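You operate a simulated robot arm through the tools that you are given. There is no shell and no other tool.

The job below is to be done with a simulated two-armed robot. You get a single attempt, and the scene is never put back.

## Task
Clean up: wipe the pestle and the grooved block with the teal pad and push the grey slider back.
Fine: the pad is in the CLOTHS drawer; shut it again. Leave the pad on the white pad tray and the pestle in its cup.

It is judged by the outcome, as a careful person would: the job done as asked, and still so three seconds after it is handed in. It fails if anything else is knocked over, pushed out of place, dropped, spilled or broken. Flat cloth is picked up by pressing the open fingertips on it (5 to 10 N) and closing them slowly along it; thin cloth reads only 2 to 8 mm in the jaws.

## Robot
Two 7-joint arms with fingered hands on one trunk, on a base that drives. Base frame: it is fixed to the floor where the robot stands at the start and does not move with it; the origin is under the middle of the robot, x ahead of it, y to its left, z up. Units: m, rad, N and s.
The left shoulder is at the start at [0.02, 0.123, 1.212], the right one opposite. With the tool pointing down near the work surface each hand reaches from about 0.16 to 0.5 m from the robot's upright axis, wherever it stands, measured 20 degrees to its own side. Places, roughly: cloths drawer [2.7, -3, 0.5]; grey slider [2, -2.7, 0.9]; inside of the pestle cup [2.4, -3.1, 0.9]; inside of the white pad tray [2.4, -3.1, 0.9]; pestle [2.25, -3, 1]; teal wiping pad (7x5x3 cm) [2.6, -3, 0.5]. Payload 2.4 kg a hand.
The TCP of each hand is the grasp point between the finger pads, 0.017 m short of the fingertips. In the tool frame z runs along the fingers and y along their closing line. Largest opening 0.088 m; the body of the gripper starts 0.047 m behind the TCP. The gripper is a hand of 3 fingers: y runs from the thumb to the fingers, the wrist lies at [0, 0, -0.165] in the tool frame, and closing takes about 1.5 s.
Orientation is that of the tool frame in the base frame, as a unit quaternion [x, y, z, w]. With the fingers straight down and closing along the base's y, the tool's x points along the base's -x, its y along +y and its z along -z.

## Interface
- The arms move only by the tool apply_moves. It takes "left_increments", "right_increments" or both (then of equal length, played together; a hand with none holds still); each is one flat list of numbers, 6 for each row, row after row: the shift along the tool's x, y, z in units of 400 mm (1.0 is 400 mm), then the turn, a rotation vector about the tool's x, y, z in units of 45 degrees (1.0 is 45 degrees). In form: [x, y, z, rx, ry, rz, x, y, z, rx, ry, rz, ...]. A call has 1 to 20 rows; each row is the pose to reach, as a shift and turn from the pose commanded when the call began, along the tool's axes at that moment. "left_grip" and "right_grip" are, for a hand that has rows, the opening, from 0 (shut) to 1 (fully open), set as the call begins (left out, the last holds). A call with a number of a shift or a turn outside -1 to 1 is refused whole. Rows are played at 5 a second. More than 0.05 m and 0.15 rad between two rows, or a gripper value outside its range, and nothing of the call is played. Where a pose cannot be reached the arm comes as near as it can. A force on the tool above 80 N (or 10 N above the force at the start of the call, whichever is more), or a blocked arm, ends the call early, and 0.2 s more pass. Each finger travels about 0.045 m/s and halts on what it meets, pressing with about 30 N; the grip force reading is that of the motor and also rises with nothing between the fingers. The clock runs only during rows and for 0.2 s after the last one: add rows that repeat a pose to give the fingers time. It gives the time, the measured TCP pose, the force on the tool (base axes), the opening and the grip force at its end, in the units of the frame above (readings bear some noise), with the torque about the TCP (base axes, N m) and any sound that the robot's microphone picked up.
- Cameras (640 x 400 px; columns grow to the right, rows downward): "scene" is now at [0.0522, 0.0069, 1.6564]; the picture's right is [0.11, -0.99, 0.00], its down [-0.76, -0.08, -0.65] and it looks along [0.64, 0.07, -0.76] (base axes); focal length 254 px, centre (320, 200). "left" rides on the left gripper at [-0.052, 0.004, -0.066] in its tool frame; the picture's right is [-0.08, -1.00, 0.00], its down [0.78, -0.07, -0.62] and it looks along [0.62, -0.05, 0.78] (tool axes); focal length 243 px, centre (320, 200). "right" rides on the right gripper at [0.052, 0.004, -0.066] in its tool frame; the picture's right is [-0.08, 1.00, 0.00], its down [-0.78, -0.07, -0.62] and it looks along [-0.62, -0.05, 0.78] (tool axes); focal length 243 px, centre (320, 200). There is no depth. A picture from a camera that has moved, and an enlarged one, comes with that camera's place and axes in the base frame and with its lens. The place of the scene camera against the robot may be out by one fixed shift of up to 0.012 m in any direction.
- grab_frame(camera): a new picture of that camera. No time passes.
- lift_body(by): slides the trunk up (or, below 0, down) by that many m; the arms and the scene camera ride with it, the base frame stays. It gives what a move gives, with no picture.
- roll_base(legs): drives the robot by 1 to 6 legs, each [ahead, left, turn to the left] in m, m and rad, along the robot's own axes; the way and the turn of a leg run together, so that a leg with both is an arc; at most 1.5 m and 3.142 rad a leg. The arms and the cameras ride along, it lands a little off, and it stops where it bumps. It gives what a move gives.
- curl_fingers(finger1, finger2, thumb_bend, hand): sets how far each is bent, from 0 (flat) to 1 (curled in); at 0.3 the hand is open as for a grip, at 0.7 the pads meet at the TCP. One left out holds its place. A second passes; each finger stops where it meets its share of the squeeze, and holds until it gets a number again. A gripper value or a shape takes the hand back. It gives what a move gives, with no picture; readings hold the bend of each and the force on the fingers (four entries, about 0 where the hand has none), thumb and palm.
- grasp_type(shape, hand): the hand has 3 fingers and takes this shape, open, in about a second: jaw (thumb against the fingers, like two jaws); tri (thumb and two fingers); tip (a fingertip pinch); poke (one finger out to press); point (the index stretched); flat (the hand flat); cup (the hand cupped); fist (a fist). The gripper value then closes the fingers along that shape, each until it touches; the sizes above hold for jaw. It gives what a move gives, with no picture.
- head_to(pan, tilt): turns the head with the scene camera to pan (to the left, within 2.094 rad either way) and tilt (down, from -0.506 to 1.204), counted from straight ahead of the robot. It gives what a move gives.
- close_up(camera, box): a new picture of the part [left, top, right, bottom] of that camera's present view, enlarged. No time passes.
- finish_job(): hands the job in; it is judged then, once.

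Places have to be worked out from the pictures, the camera data and where the tool is seen. Open the grippers and draw the arms clear of the work before you hand the job in, unless the task says otherwise.

The tools are called after "Call:" as a command line: name --argument value ..., lists and objects as JSON in quotes. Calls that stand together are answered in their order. apply_moves: Moves the arms, as the interface text tells. Its arguments: {"type":"object","properties":{"left_increments":{"type":"array","items":{"type":"number"}},"left_grip":{"type":"number"},"right_increments":{"type":"array","items":{"type":"number"}},"right_grip":{"type":"number"}},"required":[]} The other tools are called the same way: lift_body (by) slides the trunk up or down; grasp_type (shape, hand) gives the hand a shape; curl_fingers (finger1, finger2, thumb_bend, hand) moves the fingers one by one; roll_base (legs) drives the base; head_to (pan, tilt) turns the head that bears the scene camera; grab_frame (camera) takes a picture; close_up (camera, box) takes an enlarged picture of a part of a camera's view; finish_job () hands the job in.

At the start:

```text
time: 0.0
left_tcp_pos: [0.2947, 0.14, 1.1551]
left_orientation: [0.0, 1.0, 0.0, 0.0]
left_force: [0.2, -0.3, -0.3]
left_moment: [0.01, 0.01, -0.02]
left_width: 0.0878
left_gripper_force: 0.0
left_shape: jaw
left_bend: [0.3, 0.3, 0.3]
left_finger forces: [0.0, 0.1, 0.0, 0.1, 0.1, 0.1]
right_tcp_pos: [0.2892, -0.151, 1.197]
right_orientation: [0.001, 1.0, -0.001, 0.001]
right_force: [-0.3, -0.2, -0.2]
right_moment: [-0.05, 0.01, -0.03]
right_width: 0.0879
right_gripper_force: 0.1
right_shape: jaw
right_bend: [0.3, 0.3, 0.3]
right_finger forces: [0.0, 0.0, 0.0, 0.1, 0.0, 0.0]
trunk travel left (down, up): [-0.425, 0.405]
robot x, y, heading: [-0.0008, -0.0021, 0.002]
head pan, tilt: [0.106, 0.867]
```

scene: 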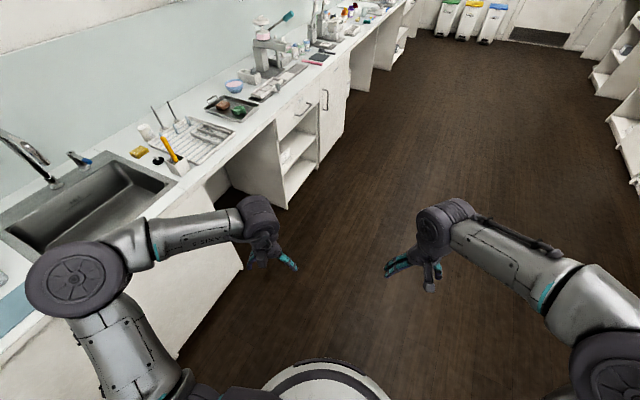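
right: 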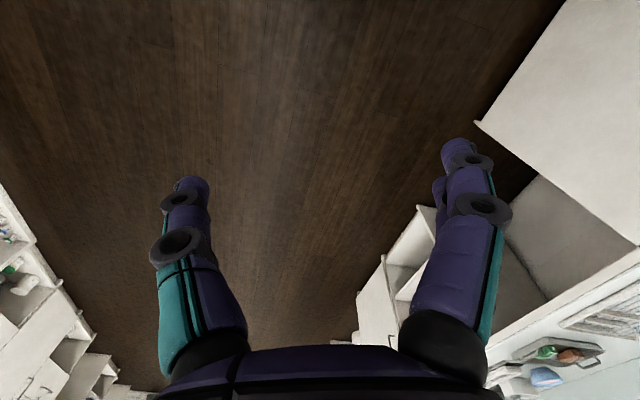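
left: 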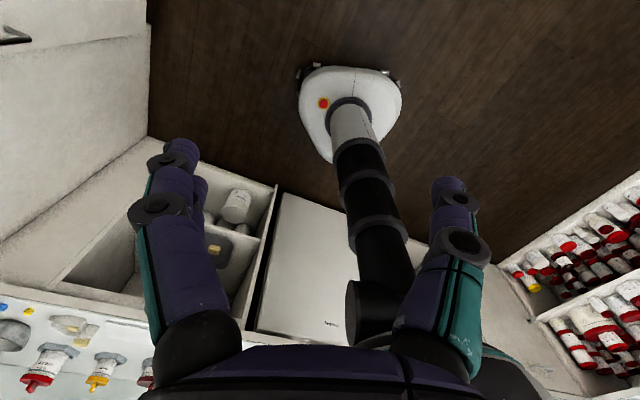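

The pictures show a lab aisle with benches to the left; the work place is ahead and to the right (about [2.4, -3]). I turn the head to the right to look there before driving.

Call:
head_to --pan -0.9 --tilt 0.35

Call:
grab_frame --camera "scene"

```text
time: 1.3
left_tcp_pos: [0.2947, 0.1391, 1.1561]
left_orientation: [-0.001, 1.0, 0.0, 0.0]
left_force: [0.2, 0.0, 0.7]
left_moment: [0.0, -0.04, 0.02]
left_width: 0.0881
left_gripper_force: 0.0
left_shape: jaw
left_bend: [0.3, 0.3, 0.3]
left_finger forces: [0.0, 0.0, 0.1, 0.0, 0.0, 0.0]
right_tcp_pos: [0.2877, -0.1521, 1.1969]
right_orientation: [0.0, 1.0, 0.0, 0.0]
right_force: [-0.4, 0.0, 0.0]
right_moment: [0.0, 0.0, 0.03]
right_width: 0.0879
right_gripper_force: 0.1
right_shape: jaw
right_bend: [0.3, 0.3, 0.3]
right_finger forces: [0.1, 0.1, 0.1, 0.0, 0.1, 0.0]
trunk travel left (down, up): [-0.425, 0.405]
robot x, y, heading: [0.0004, 0.0023, 0.003]
head pan, tilt: [-0.901, 0.351]
```

```text
taken
camera scene: at [0.0333, -0.0742, 1.7014], right [-0.78, -0.62, 0.0], down [-0.21, 0.27, -0.94], along [0.58, -0.74, -0.34], focal length 254 px, centre (320, 200)
```

scene: 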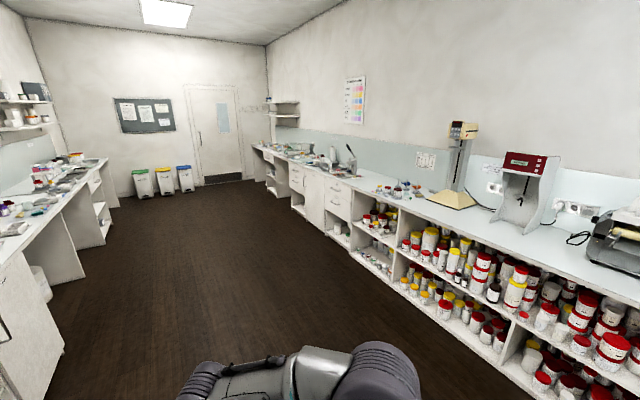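

The target maps to around pixel (322,163), on the bench along the right wall. I enlarge that part.

Call:
close_up --camera "scene" --box '[230, 110, 430, 235]'

```text
3.20 times, centred on (330, 172) of scene
camera zoom: at [0.0333, -0.0742, 1.7014], right [-0.78, -0.62, 0.0], down [-0.21, 0.27, -0.94], along [0.58, -0.74, -0.34], focal length 814 px, centre (288, 288)
```

zoom: 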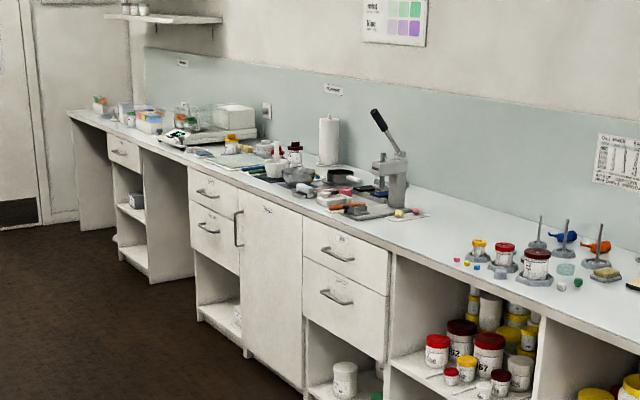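

The right bench's front edge runs from about (1.36,-2.32) to (2.88,-2.93), so it is turned by about -0.38 rad from the base x. I drive to about 0.9 m in front of the work place and face the bench.

Call:
roll_base --legs '[[0, 0, -0.6], [1.5, 0, 0], [1.4, 0, 0], [0.4, 0, 0], [0, 0, -1.35]]'

Call:
head_to --pan 0 --tilt 0.6

Call:
grab_frame --camera "scene"

```text
time: 22.4
left_tcp_pos: [2.7198, -2.2001, 1.1556]
left_orientation: [0.843, 0.538, 0.0, 0.001]
left_force: [0.3, -0.2, 0.3]
left_moment: [0.01, -0.04, 0.0]
left_width: 0.088
left_gripper_force: 0.0
left_shape: jaw
left_bend: [0.3, 0.3, 0.3]
left_finger forces: [0.0, 0.0, 0.0, 0.0, 0.0, 0.1]
right_tcp_pos: [2.459, -2.0724, 1.1962]
right_orientation: [0.843, 0.538, -0.001, 0.001]
right_force: [-0.3, 0.2, -0.5]
right_moment: [0.0, 0.0, 0.02]
right_width: 0.0879
right_gripper_force: 0.1
right_shape: jaw
right_bend: [0.3, 0.3, 0.3]
right_finger forces: [0.0, 0.0, 0.0, 0.0, 0.1, 0.1]
trunk travel left (down, up): [-0.425, 0.405]
robot x, y, heading: [2.7167, -1.8757, -2.009]
head pan, tilt: [-0.901, 0.351]
```

```text
time: 23.6
left_tcp_pos: [2.7203, -2.2003, 1.1559]
left_orientation: [0.843, 0.538, 0.0, 0.0]
left_force: [0.0, 0.1, 0.1]
left_moment: [-0.01, 0.01, 0.0]
left_width: 0.0878
left_gripper_force: 0.0
left_shape: jaw
left_bend: [0.3, 0.3, 0.3]
left_finger forces: [0.0, 0.1, 0.0, 0.0, 0.1, 0.0]
right_tcp_pos: [2.4586, -2.0736, 1.1958]
right_orientation: [0.843, 0.538, 0.0, 0.0]
right_force: [-0.2, -0.7, 0.6]
right_moment: [-0.01, -0.01, 0.0]
right_width: 0.088
right_gripper_force: 0.0
right_shape: jaw
right_bend: [0.3, 0.3, 0.3]
right_finger forces: [0.0, 0.0, 0.1, 0.1, 0.0, 0.0]
trunk travel left (down, up): [-0.425, 0.405]
robot x, y, heading: [2.721, -1.8747, -2.009]
head pan, tilt: [0.0, 0.6]
```

```text
taken
camera scene: at [2.6837, -1.9384, 1.6787], right [-0.91, 0.42, 0.0], down [0.24, 0.51, -0.83], along [-0.35, -0.75, -0.56], focal length 254 px, centre (320, 200)
```

scene: 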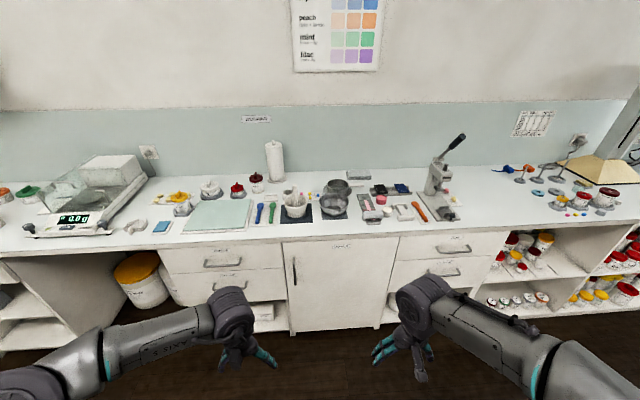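

The bench is in view. I enlarge the middle of the bench top and the drawer labels.

Call:
close_up --camera "scene" --box '[230, 150, 390, 250]'

Call:
close_up --camera "scene" --box '[350, 150, 510, 250]'

Call:
close_up --camera "scene" --box '[150, 225, 310, 325]'

Call:
close_up --camera "scene" --box '[360, 225, 520, 325]'

```text
4.00 times, centred on (310, 200) of scene
camera zoom: at [2.6837, -1.9384, 1.6787], right [-0.91, 0.42, 0.0], down [0.24, 0.51, -0.83], along [-0.35, -0.75, -0.56], focal length 1017 px, centre (360, 200)
```

zoom: 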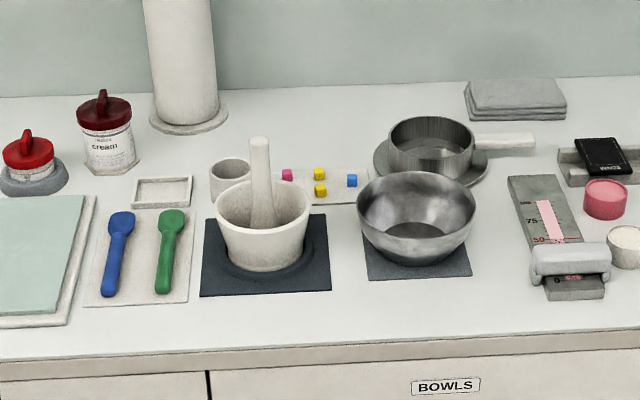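

```text
4.00 times, centred on (430, 200) of scene
camera zoom: at [2.6837, -1.9384, 1.6787], right [-0.91, 0.42, 0.0], down [0.24, 0.51, -0.83], along [-0.35, -0.75, -0.56], focal length 1017 px, centre (-120, 200)
```

zoom: 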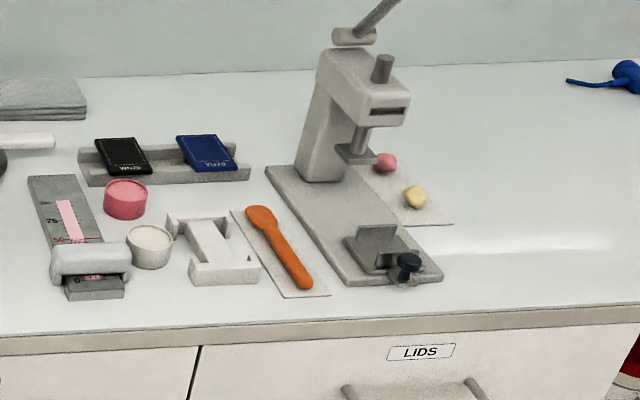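

```text
4.00 times, centred on (230, 275) of scene
camera zoom: at [2.6837, -1.9384, 1.6787], right [-0.91, 0.42, 0.0], down [0.24, 0.51, -0.83], along [-0.35, -0.75, -0.56], focal length 1017 px, centre (680, -100)
```

zoom: 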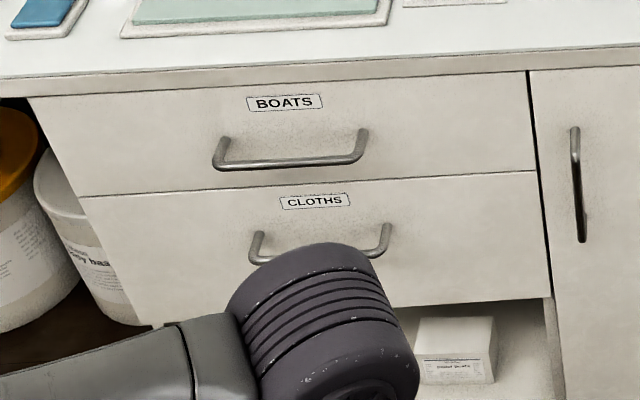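

```text
4.00 times, centred on (440, 275) of scene
camera zoom: at [2.6837, -1.9384, 1.6787], right [-0.91, 0.42, 0.0], down [0.24, 0.51, -0.83], along [-0.35, -0.75, -0.56], focal length 1017 px, centre (-160, -100)
```

zoom: 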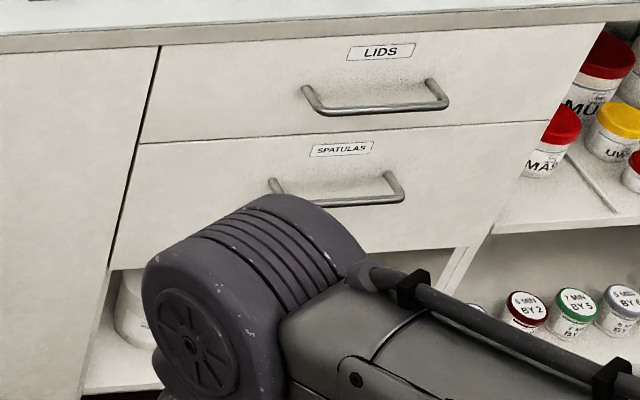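

The middle of the bench holds the mortar with the pestle, the pestle cup, the white tray, and the grindometer (the grooved block) with its light-grey slider. The CLOTHS drawer is the second one on the left, with its handle near z 0.62. I drive to in front of that drawer, squared to the bench.

Call:
roll_base --legs '[[0, 0, 0.09], [0.22, 0.213, 0]]'

Call:
head_to --pan 0 --tilt 0.9

Call:
grab_frame --camera "scene"

```text
time: 26.2
left_tcp_pos: [2.8783, -2.4758, 1.1546]
left_orientation: [0.816, 0.577, 0.0, 0.0]
left_force: [-1.0, -0.5, -0.2]
left_moment: [0.04, 0.03, 0.0]
left_width: 0.088
left_gripper_force: 0.1
left_shape: jaw
left_bend: [0.3, 0.3, 0.3]
left_finger forces: [0.0, 0.0, 0.0, 0.0, 0.0, 0.0]
right_tcp_pos: [2.6065, -2.3749, 1.198]
right_orientation: [0.816, 0.577, 0.0, 0.0]
right_force: [0.1, 0.2, 0.0]
right_moment: [0.0, 0.0, 0.0]
right_width: 0.0879
right_gripper_force: 0.1
right_shape: jaw
right_bend: [0.3, 0.3, 0.3]
right_finger forces: [0.1, 0.0, 0.1, 0.0, 0.1, 0.1]
trunk travel left (down, up): [-0.425, 0.405]
robot x, y, heading: [2.8446, -2.1499, -1.908]
head pan, tilt: [0.0, 0.6]
```

```text
time: 27.0
left_tcp_pos: [2.8771, -2.4753, 1.1561]
left_orientation: [0.816, 0.577, -0.001, 0.0]
left_force: [0.6, -0.3, -0.7]
left_moment: [-0.01, 0.0, -0.01]
left_width: 0.088
left_gripper_force: 0.0
left_shape: jaw
left_bend: [0.3, 0.3, 0.3]
left_finger forces: [0.0, 0.1, 0.1, 0.0, 0.0, 0.1]
right_tcp_pos: [2.6061, -2.3726, 1.1963]
right_orientation: [0.816, 0.578, 0.0, 0.0]
right_force: [-0.4, 0.6, -0.1]
right_moment: [-0.02, -0.01, 0.0]
right_width: 0.0879
right_gripper_force: 0.1
right_shape: jaw
right_bend: [0.3, 0.3, 0.3]
right_finger forces: [0.1, 0.0, 0.1, 0.0, 0.1, 0.1]
trunk travel left (down, up): [-0.425, 0.405]
robot x, y, heading: [2.8442, -2.1529, -1.908]
head pan, tilt: [0.0, 0.901]
```

```text
taken
camera scene: at [2.8205, -2.205, 1.6539], right [-0.94, 0.33, 0.0], down [0.26, 0.74, -0.62], along [-0.21, -0.59, -0.78], focal length 254 px, centre (320, 200)
```

scene: 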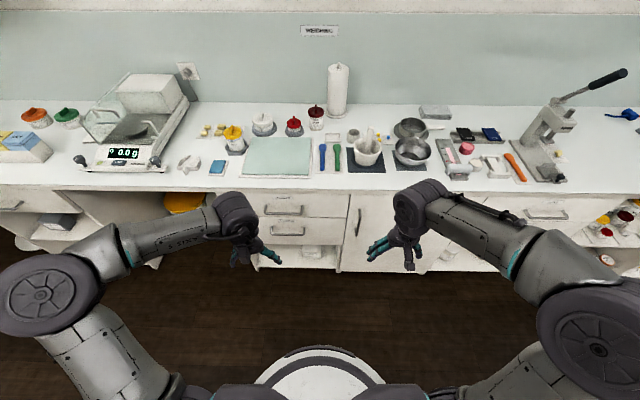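

The robot stands about 0.72 m from the bench edge. I enlarge the drawer front and the items for better measurements before lowering the trunk.

Call:
close_up --camera "scene" --box '[230, 170, 358, 250]'

Call:
close_up --camera "scene" --box '[310, 110, 438, 190]'

Call:
close_up --camera "scene" --box '[400, 110, 528, 190]'

```text
5.00 times, centred on (294, 210) of scene
camera zoom: at [2.8205, -2.205, 1.6539], right [-0.94, 0.33, 0.0], down [0.26, 0.74, -0.62], along [-0.21, -0.59, -0.78], focal length 1272 px, centre (450, 150)
```

zoom: 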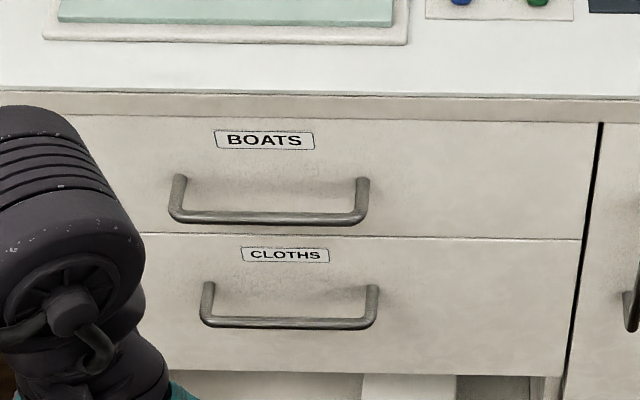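

```text
5.00 times, centred on (374, 150) of scene
camera zoom: at [2.8205, -2.205, 1.6539], right [-0.94, 0.33, 0.0], down [0.26, 0.74, -0.62], along [-0.21, -0.59, -0.78], focal length 1272 px, centre (50, 450)
```

zoom: 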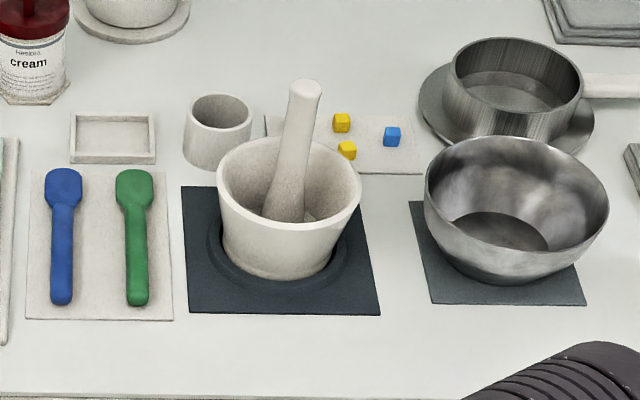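

```text
5.00 times, centred on (464, 150) of scene
camera zoom: at [2.8205, -2.205, 1.6539], right [-0.94, 0.33, 0.0], down [0.26, 0.74, -0.62], along [-0.21, -0.59, -0.78], focal length 1272 px, centre (-400, 450)
```

zoom: 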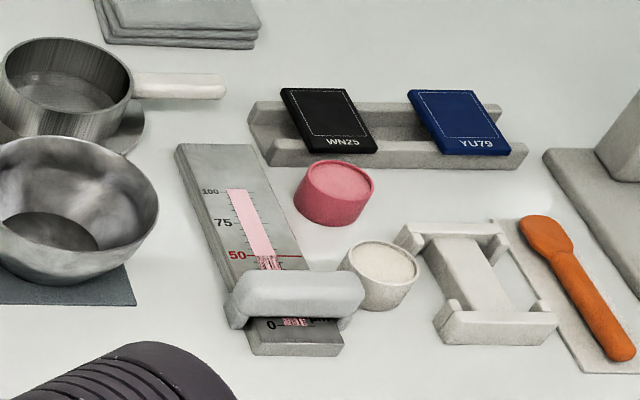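

The slider bridges the gauge at its 0 end, and the pink smear runs up to 100, so the way back is to the far end. I first lower the trunk so that the left hand can reach the CLOTHS handle, which is near z 0.6.

Call:
lift_body --by -0.36

Call:
grab_frame --camera "scene"

Call:
grab_frame --camera "left"

```text
time: 30.5
left_tcp_pos: [2.8771, -2.4743, 0.7967]
left_orientation: [0.816, 0.578, 0.0, 0.0]
left_force: [0.0, 0.8, 0.8]
left_moment: [0.01, -0.01, 0.0]
left_width: 0.0877
left_gripper_force: 0.2
left_shape: jaw
left_bend: [0.3, 0.3, 0.3]
left_finger forces: [0.0, 0.0, 0.1, 0.0, 0.0, 0.0]
right_tcp_pos: [2.6072, -2.373, 0.8373]
right_orientation: [0.816, 0.578, 0.0, -0.001]
right_force: [0.0, -0.3, 0.1]
right_moment: [-0.01, -0.01, 0.0]
right_width: 0.0879
right_gripper_force: 0.1
right_shape: jaw
right_bend: [0.3, 0.3, 0.3]
right_finger forces: [0.0, 0.0, 0.0, 0.1, 0.1, 0.1]
trunk travel left (down, up): [-0.065, 0.765]
robot x, y, heading: [2.8407, -2.1522, -1.909]
head pan, tilt: [0.0, 0.901]
```

```text
taken
camera scene: at [2.8205, -2.2049, 1.2939], right [-0.94, 0.33, 0.0], down [0.26, 0.74, -0.62], along [-0.21, -0.59, -0.78], focal length 254 px, centre (320, 200)
```

scene: 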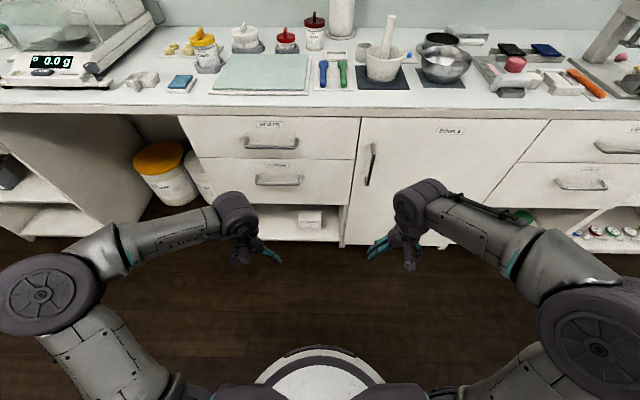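

```text
taken
camera left: at [2.8644, -2.5264, 0.862], right [-0.97, 0.25, 0.0], down [0.2, 0.76, 0.62], along [0.16, 0.6, -0.78], focal length 243 px, centre (320, 200)
```

left: 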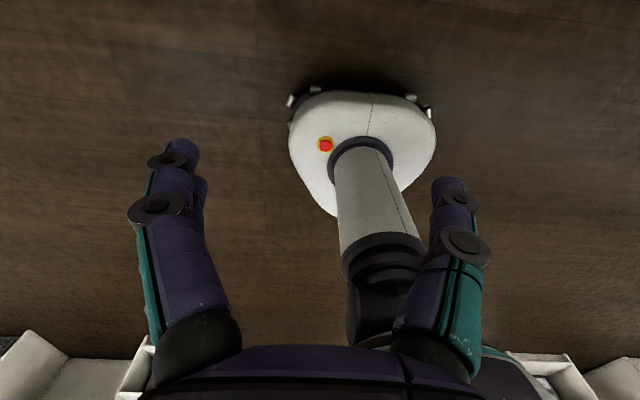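

The lowered view gives a second sighting line on the drawer handle. I enlarge it to triangulate.

Call:
close_up --camera "scene" --box '[210, 110, 338, 190]'

Call:
close_up --camera "scene" --box '[300, 10, 460, 110]'

Call:
close_up --camera "scene" --box '[460, 10, 620, 110]'

```text
5.00 times, centred on (274, 150) of scene
camera zoom: at [2.8205, -2.2049, 1.2939], right [-0.94, 0.33, 0.0], down [0.26, 0.74, -0.62], along [-0.21, -0.59, -0.78], focal length 1272 px, centre (550, 450)
```

zoom: 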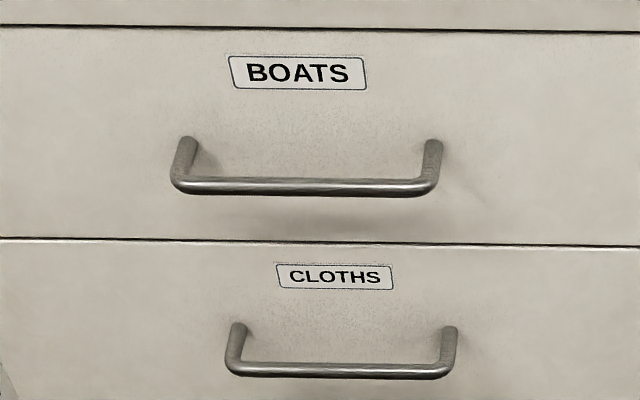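

```text
4.00 times, centred on (380, 60) of scene
camera zoom: at [2.8205, -2.2049, 1.2939], right [-0.94, 0.33, 0.0], down [0.26, 0.74, -0.62], along [-0.21, -0.59, -0.78], focal length 1017 px, centre (80, 760)
```

zoom: 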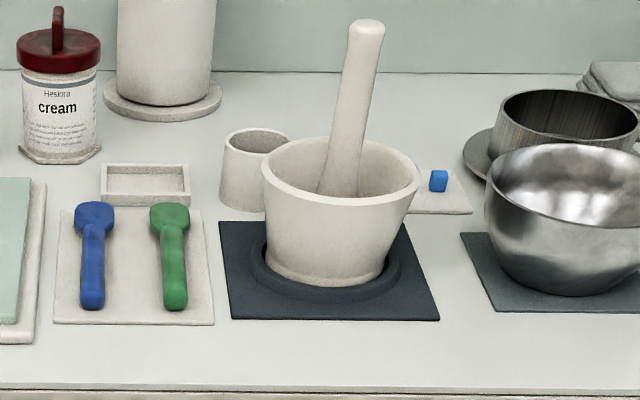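

```text
4.00 times, centred on (540, 60) of scene
camera zoom: at [2.8205, -2.2049, 1.2939], right [-0.94, 0.33, 0.0], down [0.26, 0.74, -0.62], along [-0.21, -0.59, -0.78], focal length 1017 px, centre (-560, 760)
```

zoom: 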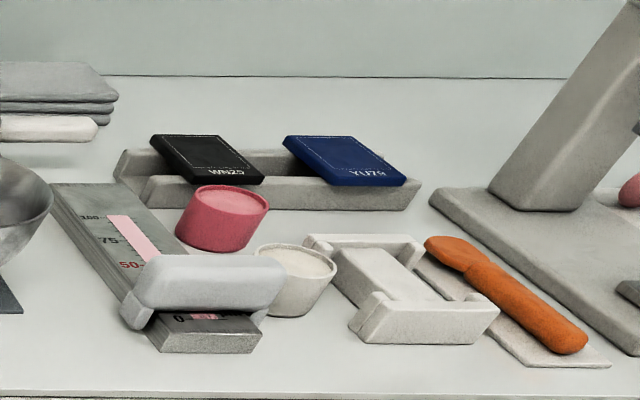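

Triangulating gives the CLOTHS handle bar at about [2.758, -2.848, 0.597] (±1 cm), standing 4 cm off the drawer front. The front spans z 0.42–0.68. I start turning the left hand to point forward while moving it ahead and down.

Call:
apply_moves --left_increments '[-0.05, 0, 0.033, 0, -0.1667, 0, -0.1, 0, 0.067, 0, -0.3333, 0, -0.15, 0, 0.1, 0, -0.5, 0, -0.2, 0, 0.133, 0, -0.6667, 0, -0.25, 0, 0.167, 0, -0.8333, 0, -0.3, 0, 0.2, 0, -1.0, 0]' --left_grip 1.0

Call:
grab_frame --camera "left"

```text
time: 31.9
left_tcp_pos: [2.8364, -2.5887, 0.715]
left_orientation: [0.754, 0.534, -0.312, 0.221]
left_force: [0.0, 0.6, -0.1]
left_moment: [0.0, -0.02, -0.01]
left_width: 0.0877
left_gripper_force: 0.0
left_shape: jaw
left_bend: [0.3, 0.3, 0.3]
left_finger forces: [0.0, 0.0, 0.1, 0.0, 0.0, 0.0]
right_tcp_pos: [2.6067, -2.3734, 0.8375]
right_orientation: [0.816, 0.578, 0.0, 0.0]
right_force: [-0.7, -0.6, 0.2]
right_moment: [0.02, -0.01, 0.01]
right_width: 0.0879
right_gripper_force: 0.1
right_shape: jaw
right_bend: [0.3, 0.3, 0.3]
right_finger forces: [0.1, 0.0, 0.0, 0.0, 0.0, 0.0]
trunk travel left (down, up): [-0.065, 0.765]
robot x, y, heading: [2.8435, -2.1537, -1.914]
head pan, tilt: [0.0, 0.901]
```

```text
taken
camera left: at [2.8447, -2.5813, 0.7997], right [-0.96, 0.28, 0.06], down [0.27, 0.96, -0.11], along [-0.09, -0.09, -0.99], focal length 243 px, centre (320, 200)
```

left: 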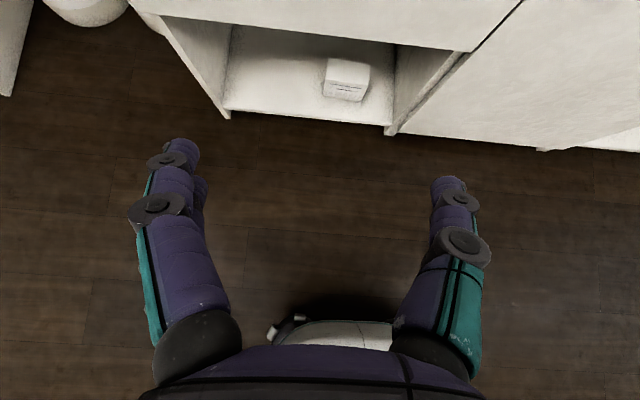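

The hand now points 45° forward and down, with the wrist in a good pose. I turn it by the other 45° to level while moving it a little ahead and down.

Call:
apply_moves --left_increments '[-0.009, 0, 0.038, 0, -0.1667, 0, -0.018, 0, 0.077, 0, -0.3333, 0, -0.026, 0, 0.115, 0, -0.5, 0, -0.035, 0, 0.153, 0, -0.6667, 0, -0.044, 0, 0.192, 0, -0.8333, 0, -0.053, 0, 0.23, 0, -1.0, 0]' --left_grip 1.0

Call:
grab_frame --camera "left"

Call:
grab_frame --camera "scene"

```text
time: 33.3
left_tcp_pos: [2.8101, -2.6653, 0.6665]
left_orientation: [-0.577, -0.407, 0.579, -0.408]
left_force: [0.0, -0.5, 0.0]
left_moment: [0.05, 0.01, 0.04]
left_width: 0.088
left_gripper_force: 0.2
left_shape: jaw
left_bend: [0.3, 0.3, 0.3]
left_finger forces: [0.0, 0.1, 0.1, 0.1, 0.0, 0.0]
right_tcp_pos: [2.6068, -2.3724, 0.8369]
right_orientation: [0.816, 0.578, 0.0, 0.0]
right_force: [-0.3, -1.4, 0.1]
right_moment: [-0.02, 0.02, -0.01]
right_width: 0.0881
right_gripper_force: 0.1
right_shape: jaw
right_bend: [0.3, 0.3, 0.3]
right_finger forces: [0.1, 0.1, 0.1, 0.0, 0.0, 0.0]
trunk travel left (down, up): [-0.065, 0.765]
robot x, y, heading: [2.845, -2.1526, -1.905]
head pan, tilt: [0.0, 0.901]
```

```text
taken
camera left: at [2.8365, -2.6044, 0.7178], right [-0.94, 0.33, 0.09], down [0.14, 0.61, -0.78], along [-0.31, -0.72, -0.62], focal length 243 px, centre (320, 200)
```

left: 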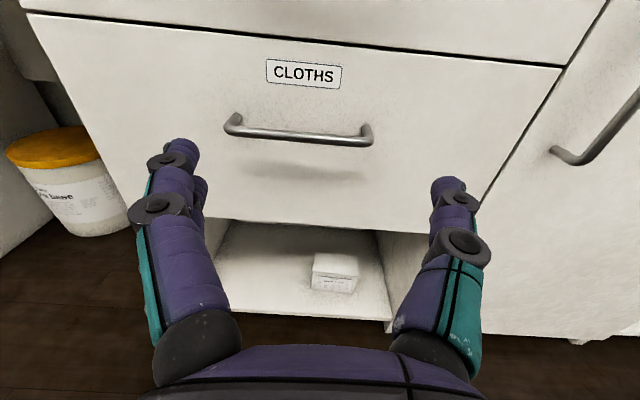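

```text
taken
camera scene: at [2.8205, -2.205, 1.2938], right [-0.94, 0.33, 0.0], down [0.26, 0.74, -0.62], along [-0.21, -0.59, -0.78], focal length 254 px, centre (320, 200)
```

scene: 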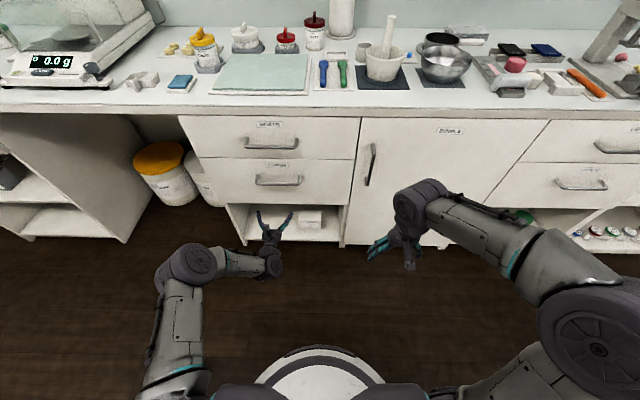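

The left camera confirms the handle at z ≈ 0.60–0.61, s ≈ 3.575. I now roll the hand about its pointing axis, so that the jaws close vertically, while lowering it to the handle's height.

Call:
apply_moves --left_increments '[0.025, 0, 0, 0, 0, -0.1667, 0.05, 0, 0, 0, 0, -0.3333, 0.075, 0, 0, 0, 0, -0.5, 0.1, 0, 0, 0, 0, -0.6667, 0.125, 0, 0, 0, 0, -0.8333, 0.155, 0, 0, 0, 0, -1.0]' --left_grip 1.0

Call:
apply_moves --left_increments '[0, 0, 0, 0, 0, -0.1667, 0, 0, 0, 0, 0, -0.3333, 0, 0, 0, 0, 0, -0.5, 0, 0, 0, 0, 0, -0.6667, 0, 0, 0, 0, 0, -0.8333, 0, 0, 0, 0, 0, -1.0]' --left_grip 1.0

Call:
grab_frame --camera "left"

Call:
grab_frame --camera "scene"

```text
time: 34.7
left_tcp_pos: [2.8105, -2.6627, 0.6033]
left_orientation: [-0.377, -0.598, 0.69, -0.156]
left_force: [-0.5, -0.6, 0.1]
left_moment: [0.01, 0.02, 0.02]
left_width: 0.088
left_gripper_force: 0.1
left_shape: jaw
left_bend: [0.3, 0.3, 0.3]
left_finger forces: [0.0, 0.0, 0.0, 0.0, 0.1, 0.0]
right_tcp_pos: [2.6062, -2.3723, 0.8371]
right_orientation: [0.816, 0.578, 0.0, 0.0]
right_force: [-0.5, -0.7, 0.0]
right_moment: [-0.01, 0.03, 0.02]
right_width: 0.0878
right_gripper_force: 0.1
right_shape: jaw
right_bend: [0.3, 0.3, 0.3]
right_finger forces: [0.0, 0.0, 0.0, 0.1, 0.0, 0.1]
trunk travel left (down, up): [-0.065, 0.765]
robot x, y, heading: [2.8422, -2.1511, -1.906]
head pan, tilt: [0.0, 0.901]
```

```text
time: 36.1
left_tcp_pos: [2.8107, -2.663, 0.6025]
left_orientation: [0.119, 0.697, -0.696, -0.12]
left_force: [-0.5, 0.3, 0.4]
left_moment: [-0.02, -0.01, 0.01]
left_width: 0.0877
left_gripper_force: 0.0
left_shape: jaw
left_bend: [0.3, 0.3, 0.3]
left_finger forces: [0.0, 0.0, 0.1, 0.0, 0.0, 0.0]
right_tcp_pos: [2.6054, -2.3725, 0.8378]
right_orientation: [0.816, 0.578, -0.001, 0.0]
right_force: [0.1, -0.4, -0.9]
right_moment: [0.01, 0.05, 0.0]
right_width: 0.0879
right_gripper_force: 0.2
right_shape: jaw
right_bend: [0.3, 0.3, 0.3]
right_finger forces: [0.0, 0.1, 0.1, 0.1, 0.1, 0.0]
trunk travel left (down, up): [-0.065, 0.765]
robot x, y, heading: [2.8446, -2.152, -1.904]
head pan, tilt: [0.0, 0.901]
```

```text
taken
camera left: at [2.8821, -2.6191, 0.5993], right [0.08, -0.03, 1.0], down [-0.53, 0.85, 0.07], along [-0.84, -0.53, 0.05], focal length 243 px, centre (320, 200)
```

left: 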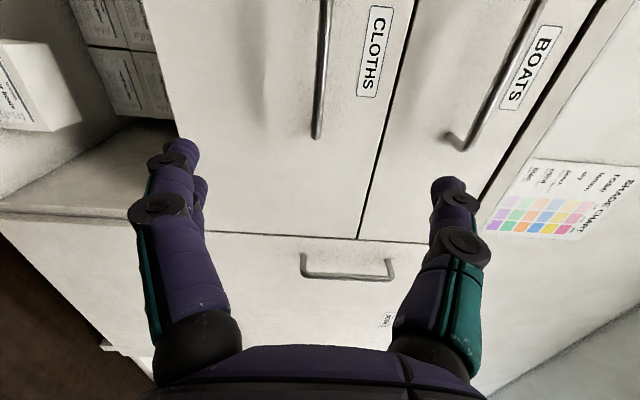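

```text
taken
camera scene: at [2.8205, -2.205, 1.2939], right [-0.94, 0.33, 0.0], down [0.26, 0.74, -0.62], along [-0.21, -0.59, -0.78], focal length 254 px, centre (320, 200)
```

scene: 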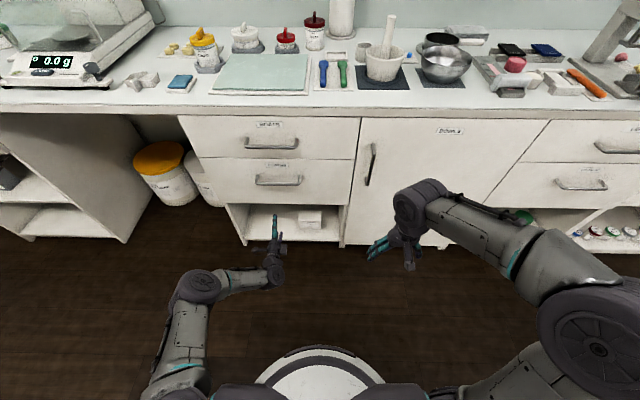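

The bar sits at the TCP's height (z ≈ 0.604 against 0.6025) and is about 0.19 m ahead. I move straight forward so the open jaws straddle it.

Call:
apply_moves --left_increments '[-0.01, 0, 0.09, 0, 0, 0, -0.02, 0, 0.18, 0, 0, 0, -0.03, 0, 0.27, 0, 0, 0, -0.04, 0, 0.36, 0, 0, 0, -0.04, 0, 0.42, 0, 0, 0, -0.04, 0, 0.47, 0, 0, 0]' --left_grip 1.0

Call:
grab_frame --camera "left"

Call:
grab_frame --camera "scene"

```text
time: 37.5
left_tcp_pos: [2.7921, -2.7591, 0.6327]
left_orientation: [0.118, 0.697, -0.697, -0.119]
left_force: [-0.7, -0.2, -0.8]
left_moment: [-0.01, 0.02, 0.03]
left_width: 0.0879
left_gripper_force: 0.1
left_shape: jaw
left_bend: [0.3, 0.3, 0.3]
left_finger forces: [0.1, 0.1, 0.0, 0.0, 0.0, 0.0]
left hand out of reach, approached as far as the arm can: row 3, 4, 5, 6
right_tcp_pos: [2.6054, -2.3736, 0.8368]
right_orientation: [0.817, 0.577, 0.0, 0.001]
right_force: [0.0, 0.0, -0.5]
right_moment: [-0.01, -0.02, -0.05]
right_width: 0.088
right_gripper_force: 0.1
right_shape: jaw
right_bend: [0.3, 0.3, 0.3]
right_finger forces: [0.0, 0.0, 0.0, 0.1, 0.1, 0.0]
trunk travel left (down, up): [-0.065, 0.765]
robot x, y, heading: [2.8435, -2.1503, -1.91]
head pan, tilt: [0.0, 0.901]
```

```text
taken
camera left: at [2.8625, -2.7152, 0.6281], right [0.08, -0.03, 1.0], down [-0.53, 0.85, 0.07], along [-0.84, -0.53, 0.05], focal length 243 px, centre (320, 200)
```

left: 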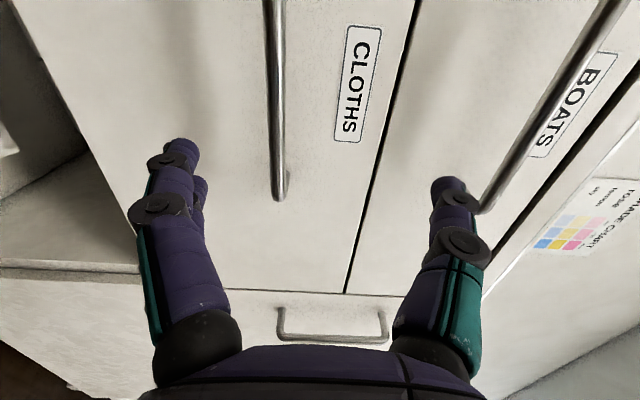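

```text
taken
camera scene: at [2.8205, -2.205, 1.2938], right [-0.94, 0.33, 0.0], down [0.26, 0.74, -0.62], along [-0.21, -0.59, -0.78], focal length 254 px, centre (320, 200)
```

scene: 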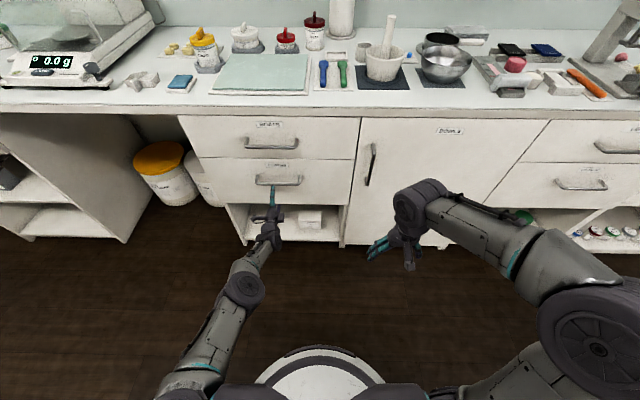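

The arm reaches only about 0.59 m ahead of the robot's axis at this height, so it stopped short and nothing was touched. I draw the hand back along the same line, then drive 0.10 m nearer with the trunk slightly lower.

Call:
apply_moves --left_increments '[0, 0, -0.1, 0, 0, 0, 0, 0, -0.2, 0, 0, 0, 0, 0, -0.3, 0, 0, 0, 0, 0, -0.4, 0, 0, 0, 0, 0, -0.5, 0, 0, 0, 0, 0, -0.55, 0, 0, 0]' --left_grip 1.0

Call:
roll_base --legs '[[0.1, 0.01, -0.012]]'

Call:
lift_body --by -0.05

Call:
grab_frame --camera "left"

Call:
grab_frame --camera "scene"

```text
time: 38.9
left_tcp_pos: [2.8617, -2.5507, 0.6338]
left_orientation: [-0.12, -0.697, 0.697, 0.118]
left_force: [-0.5, 0.4, -0.2]
left_moment: [-0.01, -0.01, 0.0]
left_width: 0.0878
left_gripper_force: 0.1
left_shape: jaw
left_bend: [0.3, 0.3, 0.3]
left_finger forces: [0.0, 0.1, 0.1, 0.0, 0.0, 0.0]
right_tcp_pos: [2.606, -2.3741, 0.8375]
right_orientation: [0.816, 0.578, 0.001, 0.0]
right_force: [0.4, 1.3, 0.1]
right_moment: [0.02, 0.03, 0.02]
right_width: 0.0879
right_gripper_force: 0.0
right_shape: jaw
right_bend: [0.3, 0.3, 0.3]
right_finger forces: [0.1, 0.1, 0.0, 0.0, 0.0, 0.0]
trunk travel left (down, up): [-0.065, 0.765]
robot x, y, heading: [2.8433, -2.1504, -1.913]
head pan, tilt: [0.0, 0.901]
```

```text
time: 40.0
left_tcp_pos: [2.8307, -2.6475, 0.6336]
left_orientation: [-0.124, -0.696, 0.696, 0.125]
left_force: [-0.5, 0.5, 0.0]
left_moment: [-0.02, -0.03, 0.0]
left_width: 0.0879
left_gripper_force: 0.0
left_shape: jaw
left_bend: [0.3, 0.3, 0.3]
left_finger forces: [0.0, 0.0, 0.1, 0.0, 0.0, 0.0]
right_tcp_pos: [2.5779, -2.4659, 0.8372]
right_orientation: [0.821, 0.571, 0.001, -0.001]
right_force: [0.1, 0.6, 0.6]
right_moment: [-0.02, -0.03, -0.03]
right_width: 0.0881
right_gripper_force: 0.1
right_shape: jaw
right_bend: [0.3, 0.3, 0.3]
right_finger forces: [0.1, 0.0, 0.0, 0.0, 0.0, 0.1]
trunk travel left (down, up): [-0.065, 0.765]
robot x, y, heading: [2.8222, -2.2479, -1.923]
head pan, tilt: [0.0, 0.901]
```

```text
time: 41.0
left_tcp_pos: [2.8303, -2.6494, 0.5845]
left_orientation: [0.124, 0.696, -0.696, -0.124]
left_force: [-0.7, -0.2, -0.3]
left_moment: [-0.03, 0.03, 0.02]
left_width: 0.0879
left_gripper_force: 0.0
left_shape: jaw
left_bend: [0.3, 0.3, 0.3]
left_finger forces: [0.1, 0.0, 0.0, 0.1, 0.1, 0.0]
right_tcp_pos: [2.5789, -2.4671, 0.7877]
right_orientation: [0.82, 0.572, 0.0, 0.0]
right_force: [-0.2, 0.6, 1.0]
right_moment: [0.0, -0.03, 0.04]
right_width: 0.088
right_gripper_force: 0.1
right_shape: jaw
right_bend: [0.3, 0.3, 0.3]
right_finger forces: [0.0, 0.0, 0.0, 0.0, 0.0, 0.0]
trunk travel left (down, up): [-0.015, 0.815]
robot x, y, heading: [2.8168, -2.2509, -1.926]
head pan, tilt: [0.0, 0.901]
```

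```text
taken
camera left: at [2.9035, -2.6056, 0.5794], right [0.08, -0.03, 1.0], down [-0.52, 0.85, 0.07], along [-0.85, -0.52, 0.05], focal length 243 px, centre (320, 200)
```

left: 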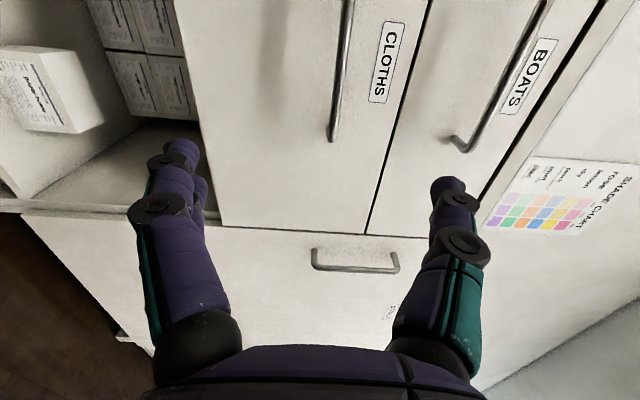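

```text
taken
camera scene: at [2.7953, -2.3017, 1.2439], right [-0.94, 0.35, 0.0], down [0.27, 0.74, -0.62], along [-0.22, -0.58, -0.78], focal length 254 px, centre (320, 200)
```

scene: 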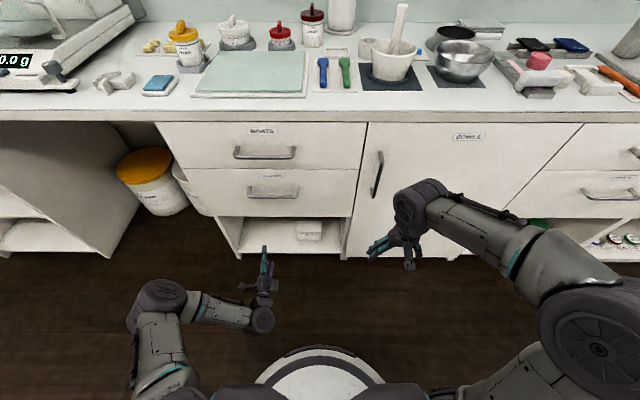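

The bar again computes to z ≈ 0.604 and lies 0.21 m ahead of the TCP, which is now within reach. I raise the hand 19 mm and move it straight ahead onto the bar.

Call:
apply_moves --left_increments '[0, -0.0475, 0.06, 0, 0, 0, 0, -0.0475, 0.15, 0, 0, 0, 0, -0.0475, 0.24, 0, 0, 0, 0, -0.0475, 0.33, 0, 0, 0, 0, -0.0475, 0.42, 0, 0, 0, 0, -0.0475, 0.48, 0, 0, 0, 0, -0.0475, 0.515, 0, 0, 0]' --left_grip 1.0

Call:
grab_frame --camera "left"

Call:
close_up --camera "scene" --box '[190, 130, 350, 230]'

```text
time: 42.6
left_tcp_pos: [2.7599, -2.8435, 0.6014]
left_orientation: [-0.124, -0.696, 0.696, 0.124]
left_force: [-0.8, 0.6, 0.3]
left_moment: [-0.03, 0.02, 0.0]
left_width: 0.0881
left_gripper_force: 0.1
left_shape: jaw
left_bend: [0.3, 0.3, 0.3]
left_finger forces: [0.0, 0.0, 0.0, 0.1, 0.0, 0.1]
right_tcp_pos: [2.5787, -2.4674, 0.7865]
right_orientation: [0.821, 0.571, 0.001, 0.0]
right_force: [-0.3, -0.2, -0.6]
right_moment: [0.04, 0.03, 0.04]
right_width: 0.0879
right_gripper_force: 0.0
right_shape: jaw
right_bend: [0.3, 0.3, 0.3]
right_finger forces: [0.1, 0.1, 0.1, 0.0, 0.0, 0.0]
trunk travel left (down, up): [-0.015, 0.815]
robot x, y, heading: [2.819, -2.2489, -1.926]
head pan, tilt: [0.0, 0.901]
```

```text
taken
camera left: at [2.8316, -2.8009, 0.5981], right [0.08, -0.03, 1.0], down [-0.52, 0.85, 0.07], along [-0.85, -0.52, 0.05], focal length 243 px, centre (320, 200)
```

left: 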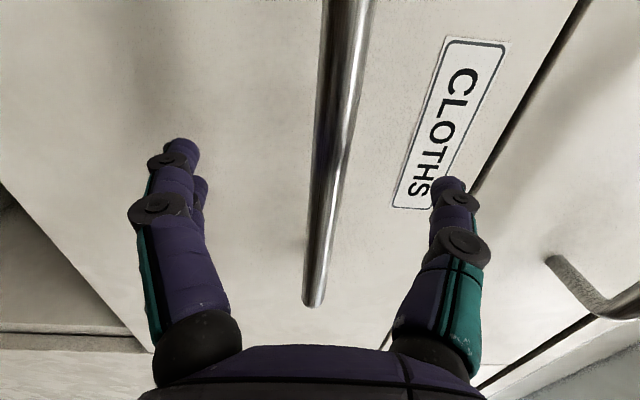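

```text
4.00 times, centred on (270, 180) of scene
camera zoom: at [2.7952, -2.3018, 1.2439], right [-0.94, 0.35, 0.0], down [0.27, 0.74, -0.62], along [-0.21, -0.58, -0.78], focal length 1017 px, centre (520, 280)
```

zoom: 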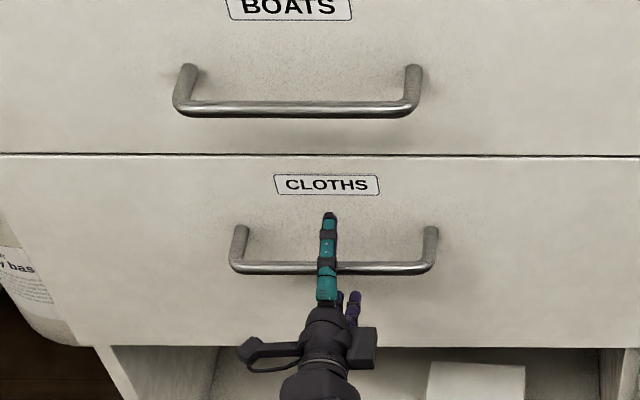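

The bar passes right through the TCP between thumb and fingers. I close the left hand on it.

Call:
apply_moves --left_increments '[0, 0, 0, 0, 0, 0, 0, 0, 0, 0, 0, 0, 0, 0, 0, 0, 0, 0, 0, 0, 0, 0, 0, 0, 0, 0, 0, 0, 0, 0, 0, 0, 0, 0, 0, 0, 0, 0, 0, 0, 0, 0, 0, 0, 0, 0, 0, 0]' --left_grip 0.0

Call:
grab_frame --camera "left"

```text
time: 44.4
left_tcp_pos: [2.7594, -2.8448, 0.6016]
left_orientation: [-0.124, -0.696, 0.696, 0.124]
left_force: [0.0, -0.1, -0.4]
left_moment: [0.01, 0.0, -0.03]
left_width: 0.0
left_gripper_force: 29.9
left_shape: jaw
left_bend: [0.69, 0.69, 0.79]
left_finger forces: [0.0, 0.0, 0.0, 0.0, 0.0, 0.0]
right_tcp_pos: [2.5784, -2.4658, 0.7879]
right_orientation: [0.82, 0.572, 0.0, 0.001]
right_force: [0.2, -0.3, -0.3]
right_moment: [0.0, 0.03, 0.02]
right_width: 0.088
right_gripper_force: 0.1
right_shape: jaw
right_bend: [0.3, 0.3, 0.3]
right_finger forces: [0.0, 0.1, 0.0, 0.1, 0.1, 0.0]
trunk travel left (down, up): [-0.015, 0.815]
robot x, y, heading: [2.8205, -2.2478, -1.928]
head pan, tilt: [0.0, 0.901]
```

```text
taken
camera left: at [2.8317, -2.8007, 0.5979], right [0.08, -0.03, 1.0], down [-0.52, 0.85, 0.07], along [-0.85, -0.52, 0.05], focal length 243 px, centre (320, 200)
```

left: 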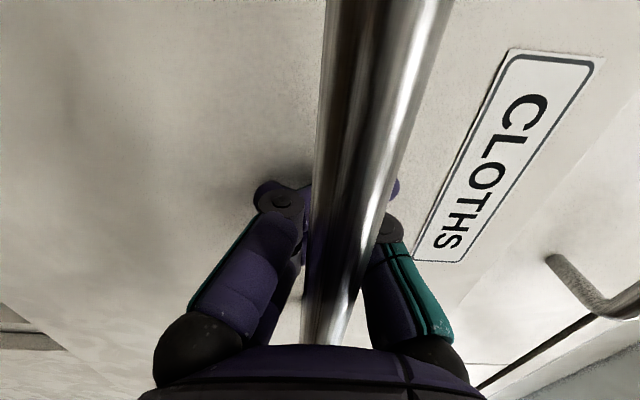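

The fingers closed behind the bar, drawing it a little toward the palm, so it is hooked securely. I pull straight back 0.10 m and check.

Call:
apply_moves --left_increments '[0, 0, -0.03, 0, 0, 0, 0, 0, -0.06, 0, 0, 0, 0, 0, -0.1, 0, 0, 0, 0, 0, -0.14, 0, 0, 0, 0, 0, -0.18, 0, 0, 0, 0, 0, -0.22, 0, 0, 0, 0, 0, -0.25, 0, 0, 0]' --left_grip 0.0

Call:
grab_frame --camera "scene"

```text
time: 46.0
left_tcp_pos: [2.7952, -2.7496, 0.6027]
left_orientation: [0.124, 0.696, -0.696, -0.124]
left_force: [-0.3, 0.2, 0.7]
left_moment: [0.01, 0.04, -0.02]
left_width: 0.0
left_gripper_force: 30.2
left_shape: jaw
left_bend: [0.69, 0.69, 0.79]
left_finger forces: [0.1, 0.0, 0.1, 0.0, 0.0, 0.1]
right_tcp_pos: [2.5787, -2.4663, 0.7868]
right_orientation: [0.82, 0.572, 0.001, 0.0]
right_force: [0.5, 0.7, 0.5]
right_moment: [0.0, -0.02, -0.02]
right_width: 0.088
right_gripper_force: 0.1
right_shape: jaw
right_bend: [0.3, 0.3, 0.3]
right_finger forces: [0.1, 0.0, 0.0, 0.0, 0.0, 0.0]
trunk travel left (down, up): [-0.015, 0.815]
robot x, y, heading: [2.8194, -2.2452, -1.924]
head pan, tilt: [0.0, 0.901]
```

```text
taken
camera scene: at [2.7952, -2.3018, 1.2439], right [-0.94, 0.35, 0.0], down [0.27, 0.74, -0.62], along [-0.21, -0.58, -0.78], focal length 254 px, centre (320, 200)
```

scene: 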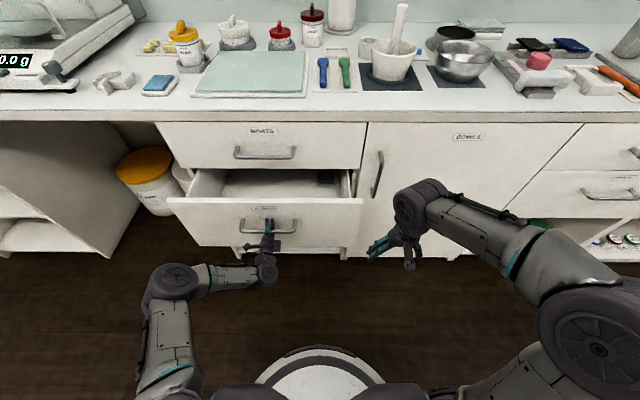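

The drawer follows nicely, and something dark shows inside at the right rear. I pull on by another 0.17 m.

Call:
apply_moves --left_increments '[0, 0, -0.04, 0, 0, 0, 0, 0, -0.08, 0, 0, 0, 0, 0, -0.13, 0, 0, 0, 0, 0, -0.18, 0, 0, 0, 0, 0, -0.23, 0, 0, 0, 0, 0, -0.28, 0, 0, 0, 0, 0, -0.33, 0, 0, 0, 0, 0, -0.38, 0, 0, 0, 0, 0, -0.425, 0, 0, 0]' --left_grip 0.0

Call:
grab_frame --camera "scene"

Call:
grab_frame --camera "left"

```text
time: 48.0
left_tcp_pos: [2.8549, -2.5881, 0.6026]
left_orientation: [-0.124, -0.696, 0.697, 0.123]
left_force: [-1.0, 0.6, 1.4]
left_moment: [0.02, 0.03, -0.03]
left_width: 0.0
left_gripper_force: 29.7
left_shape: jaw
left_bend: [0.69, 0.69, 0.79]
left_finger forces: [0.0, 0.0, 0.1, 0.1, 0.1, 0.0]
right_tcp_pos: [2.5774, -2.4663, 0.7864]
right_orientation: [0.82, 0.572, 0.0, -0.001]
right_force: [-0.2, 0.0, 0.2]
right_moment: [0.03, -0.01, 0.01]
right_width: 0.0881
right_gripper_force: 0.0
right_shape: jaw
right_bend: [0.3, 0.3, 0.3]
right_finger forces: [0.0, 0.1, 0.0, 0.0, 0.0, 0.0]
trunk travel left (down, up): [-0.015, 0.815]
robot x, y, heading: [2.8254, -2.2467, -1.925]
head pan, tilt: [0.0, 0.901]
```

```text
taken
camera scene: at [2.7953, -2.3017, 1.2439], right [-0.94, 0.35, 0.0], down [0.27, 0.74, -0.62], along [-0.22, -0.58, -0.78], focal length 254 px, centre (320, 200)
```

scene: 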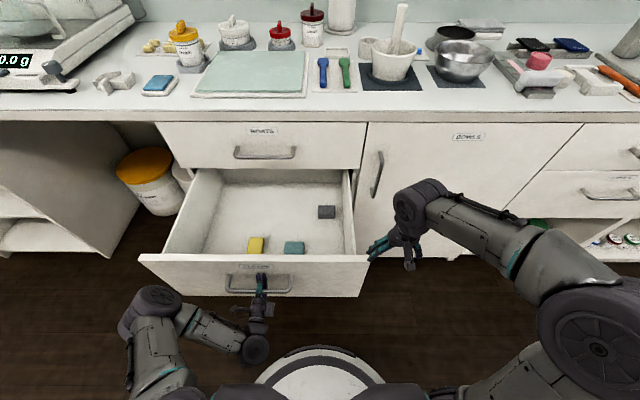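

```text
taken
camera left: at [2.9264, -2.5458, 0.5984], right [0.08, -0.03, 1.0], down [-0.52, 0.85, 0.07], along [-0.85, -0.52, 0.05], focal length 243 px, centre (320, 200)
```

left: 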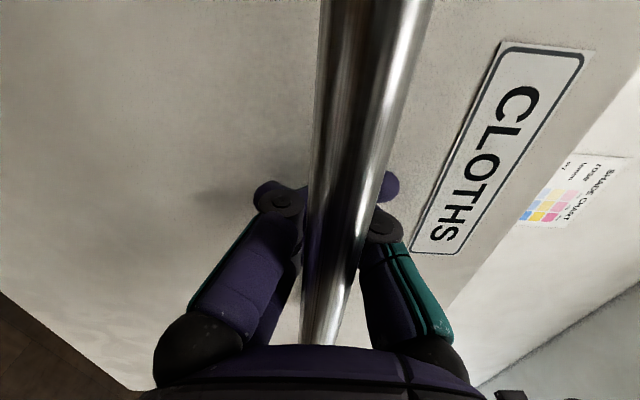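

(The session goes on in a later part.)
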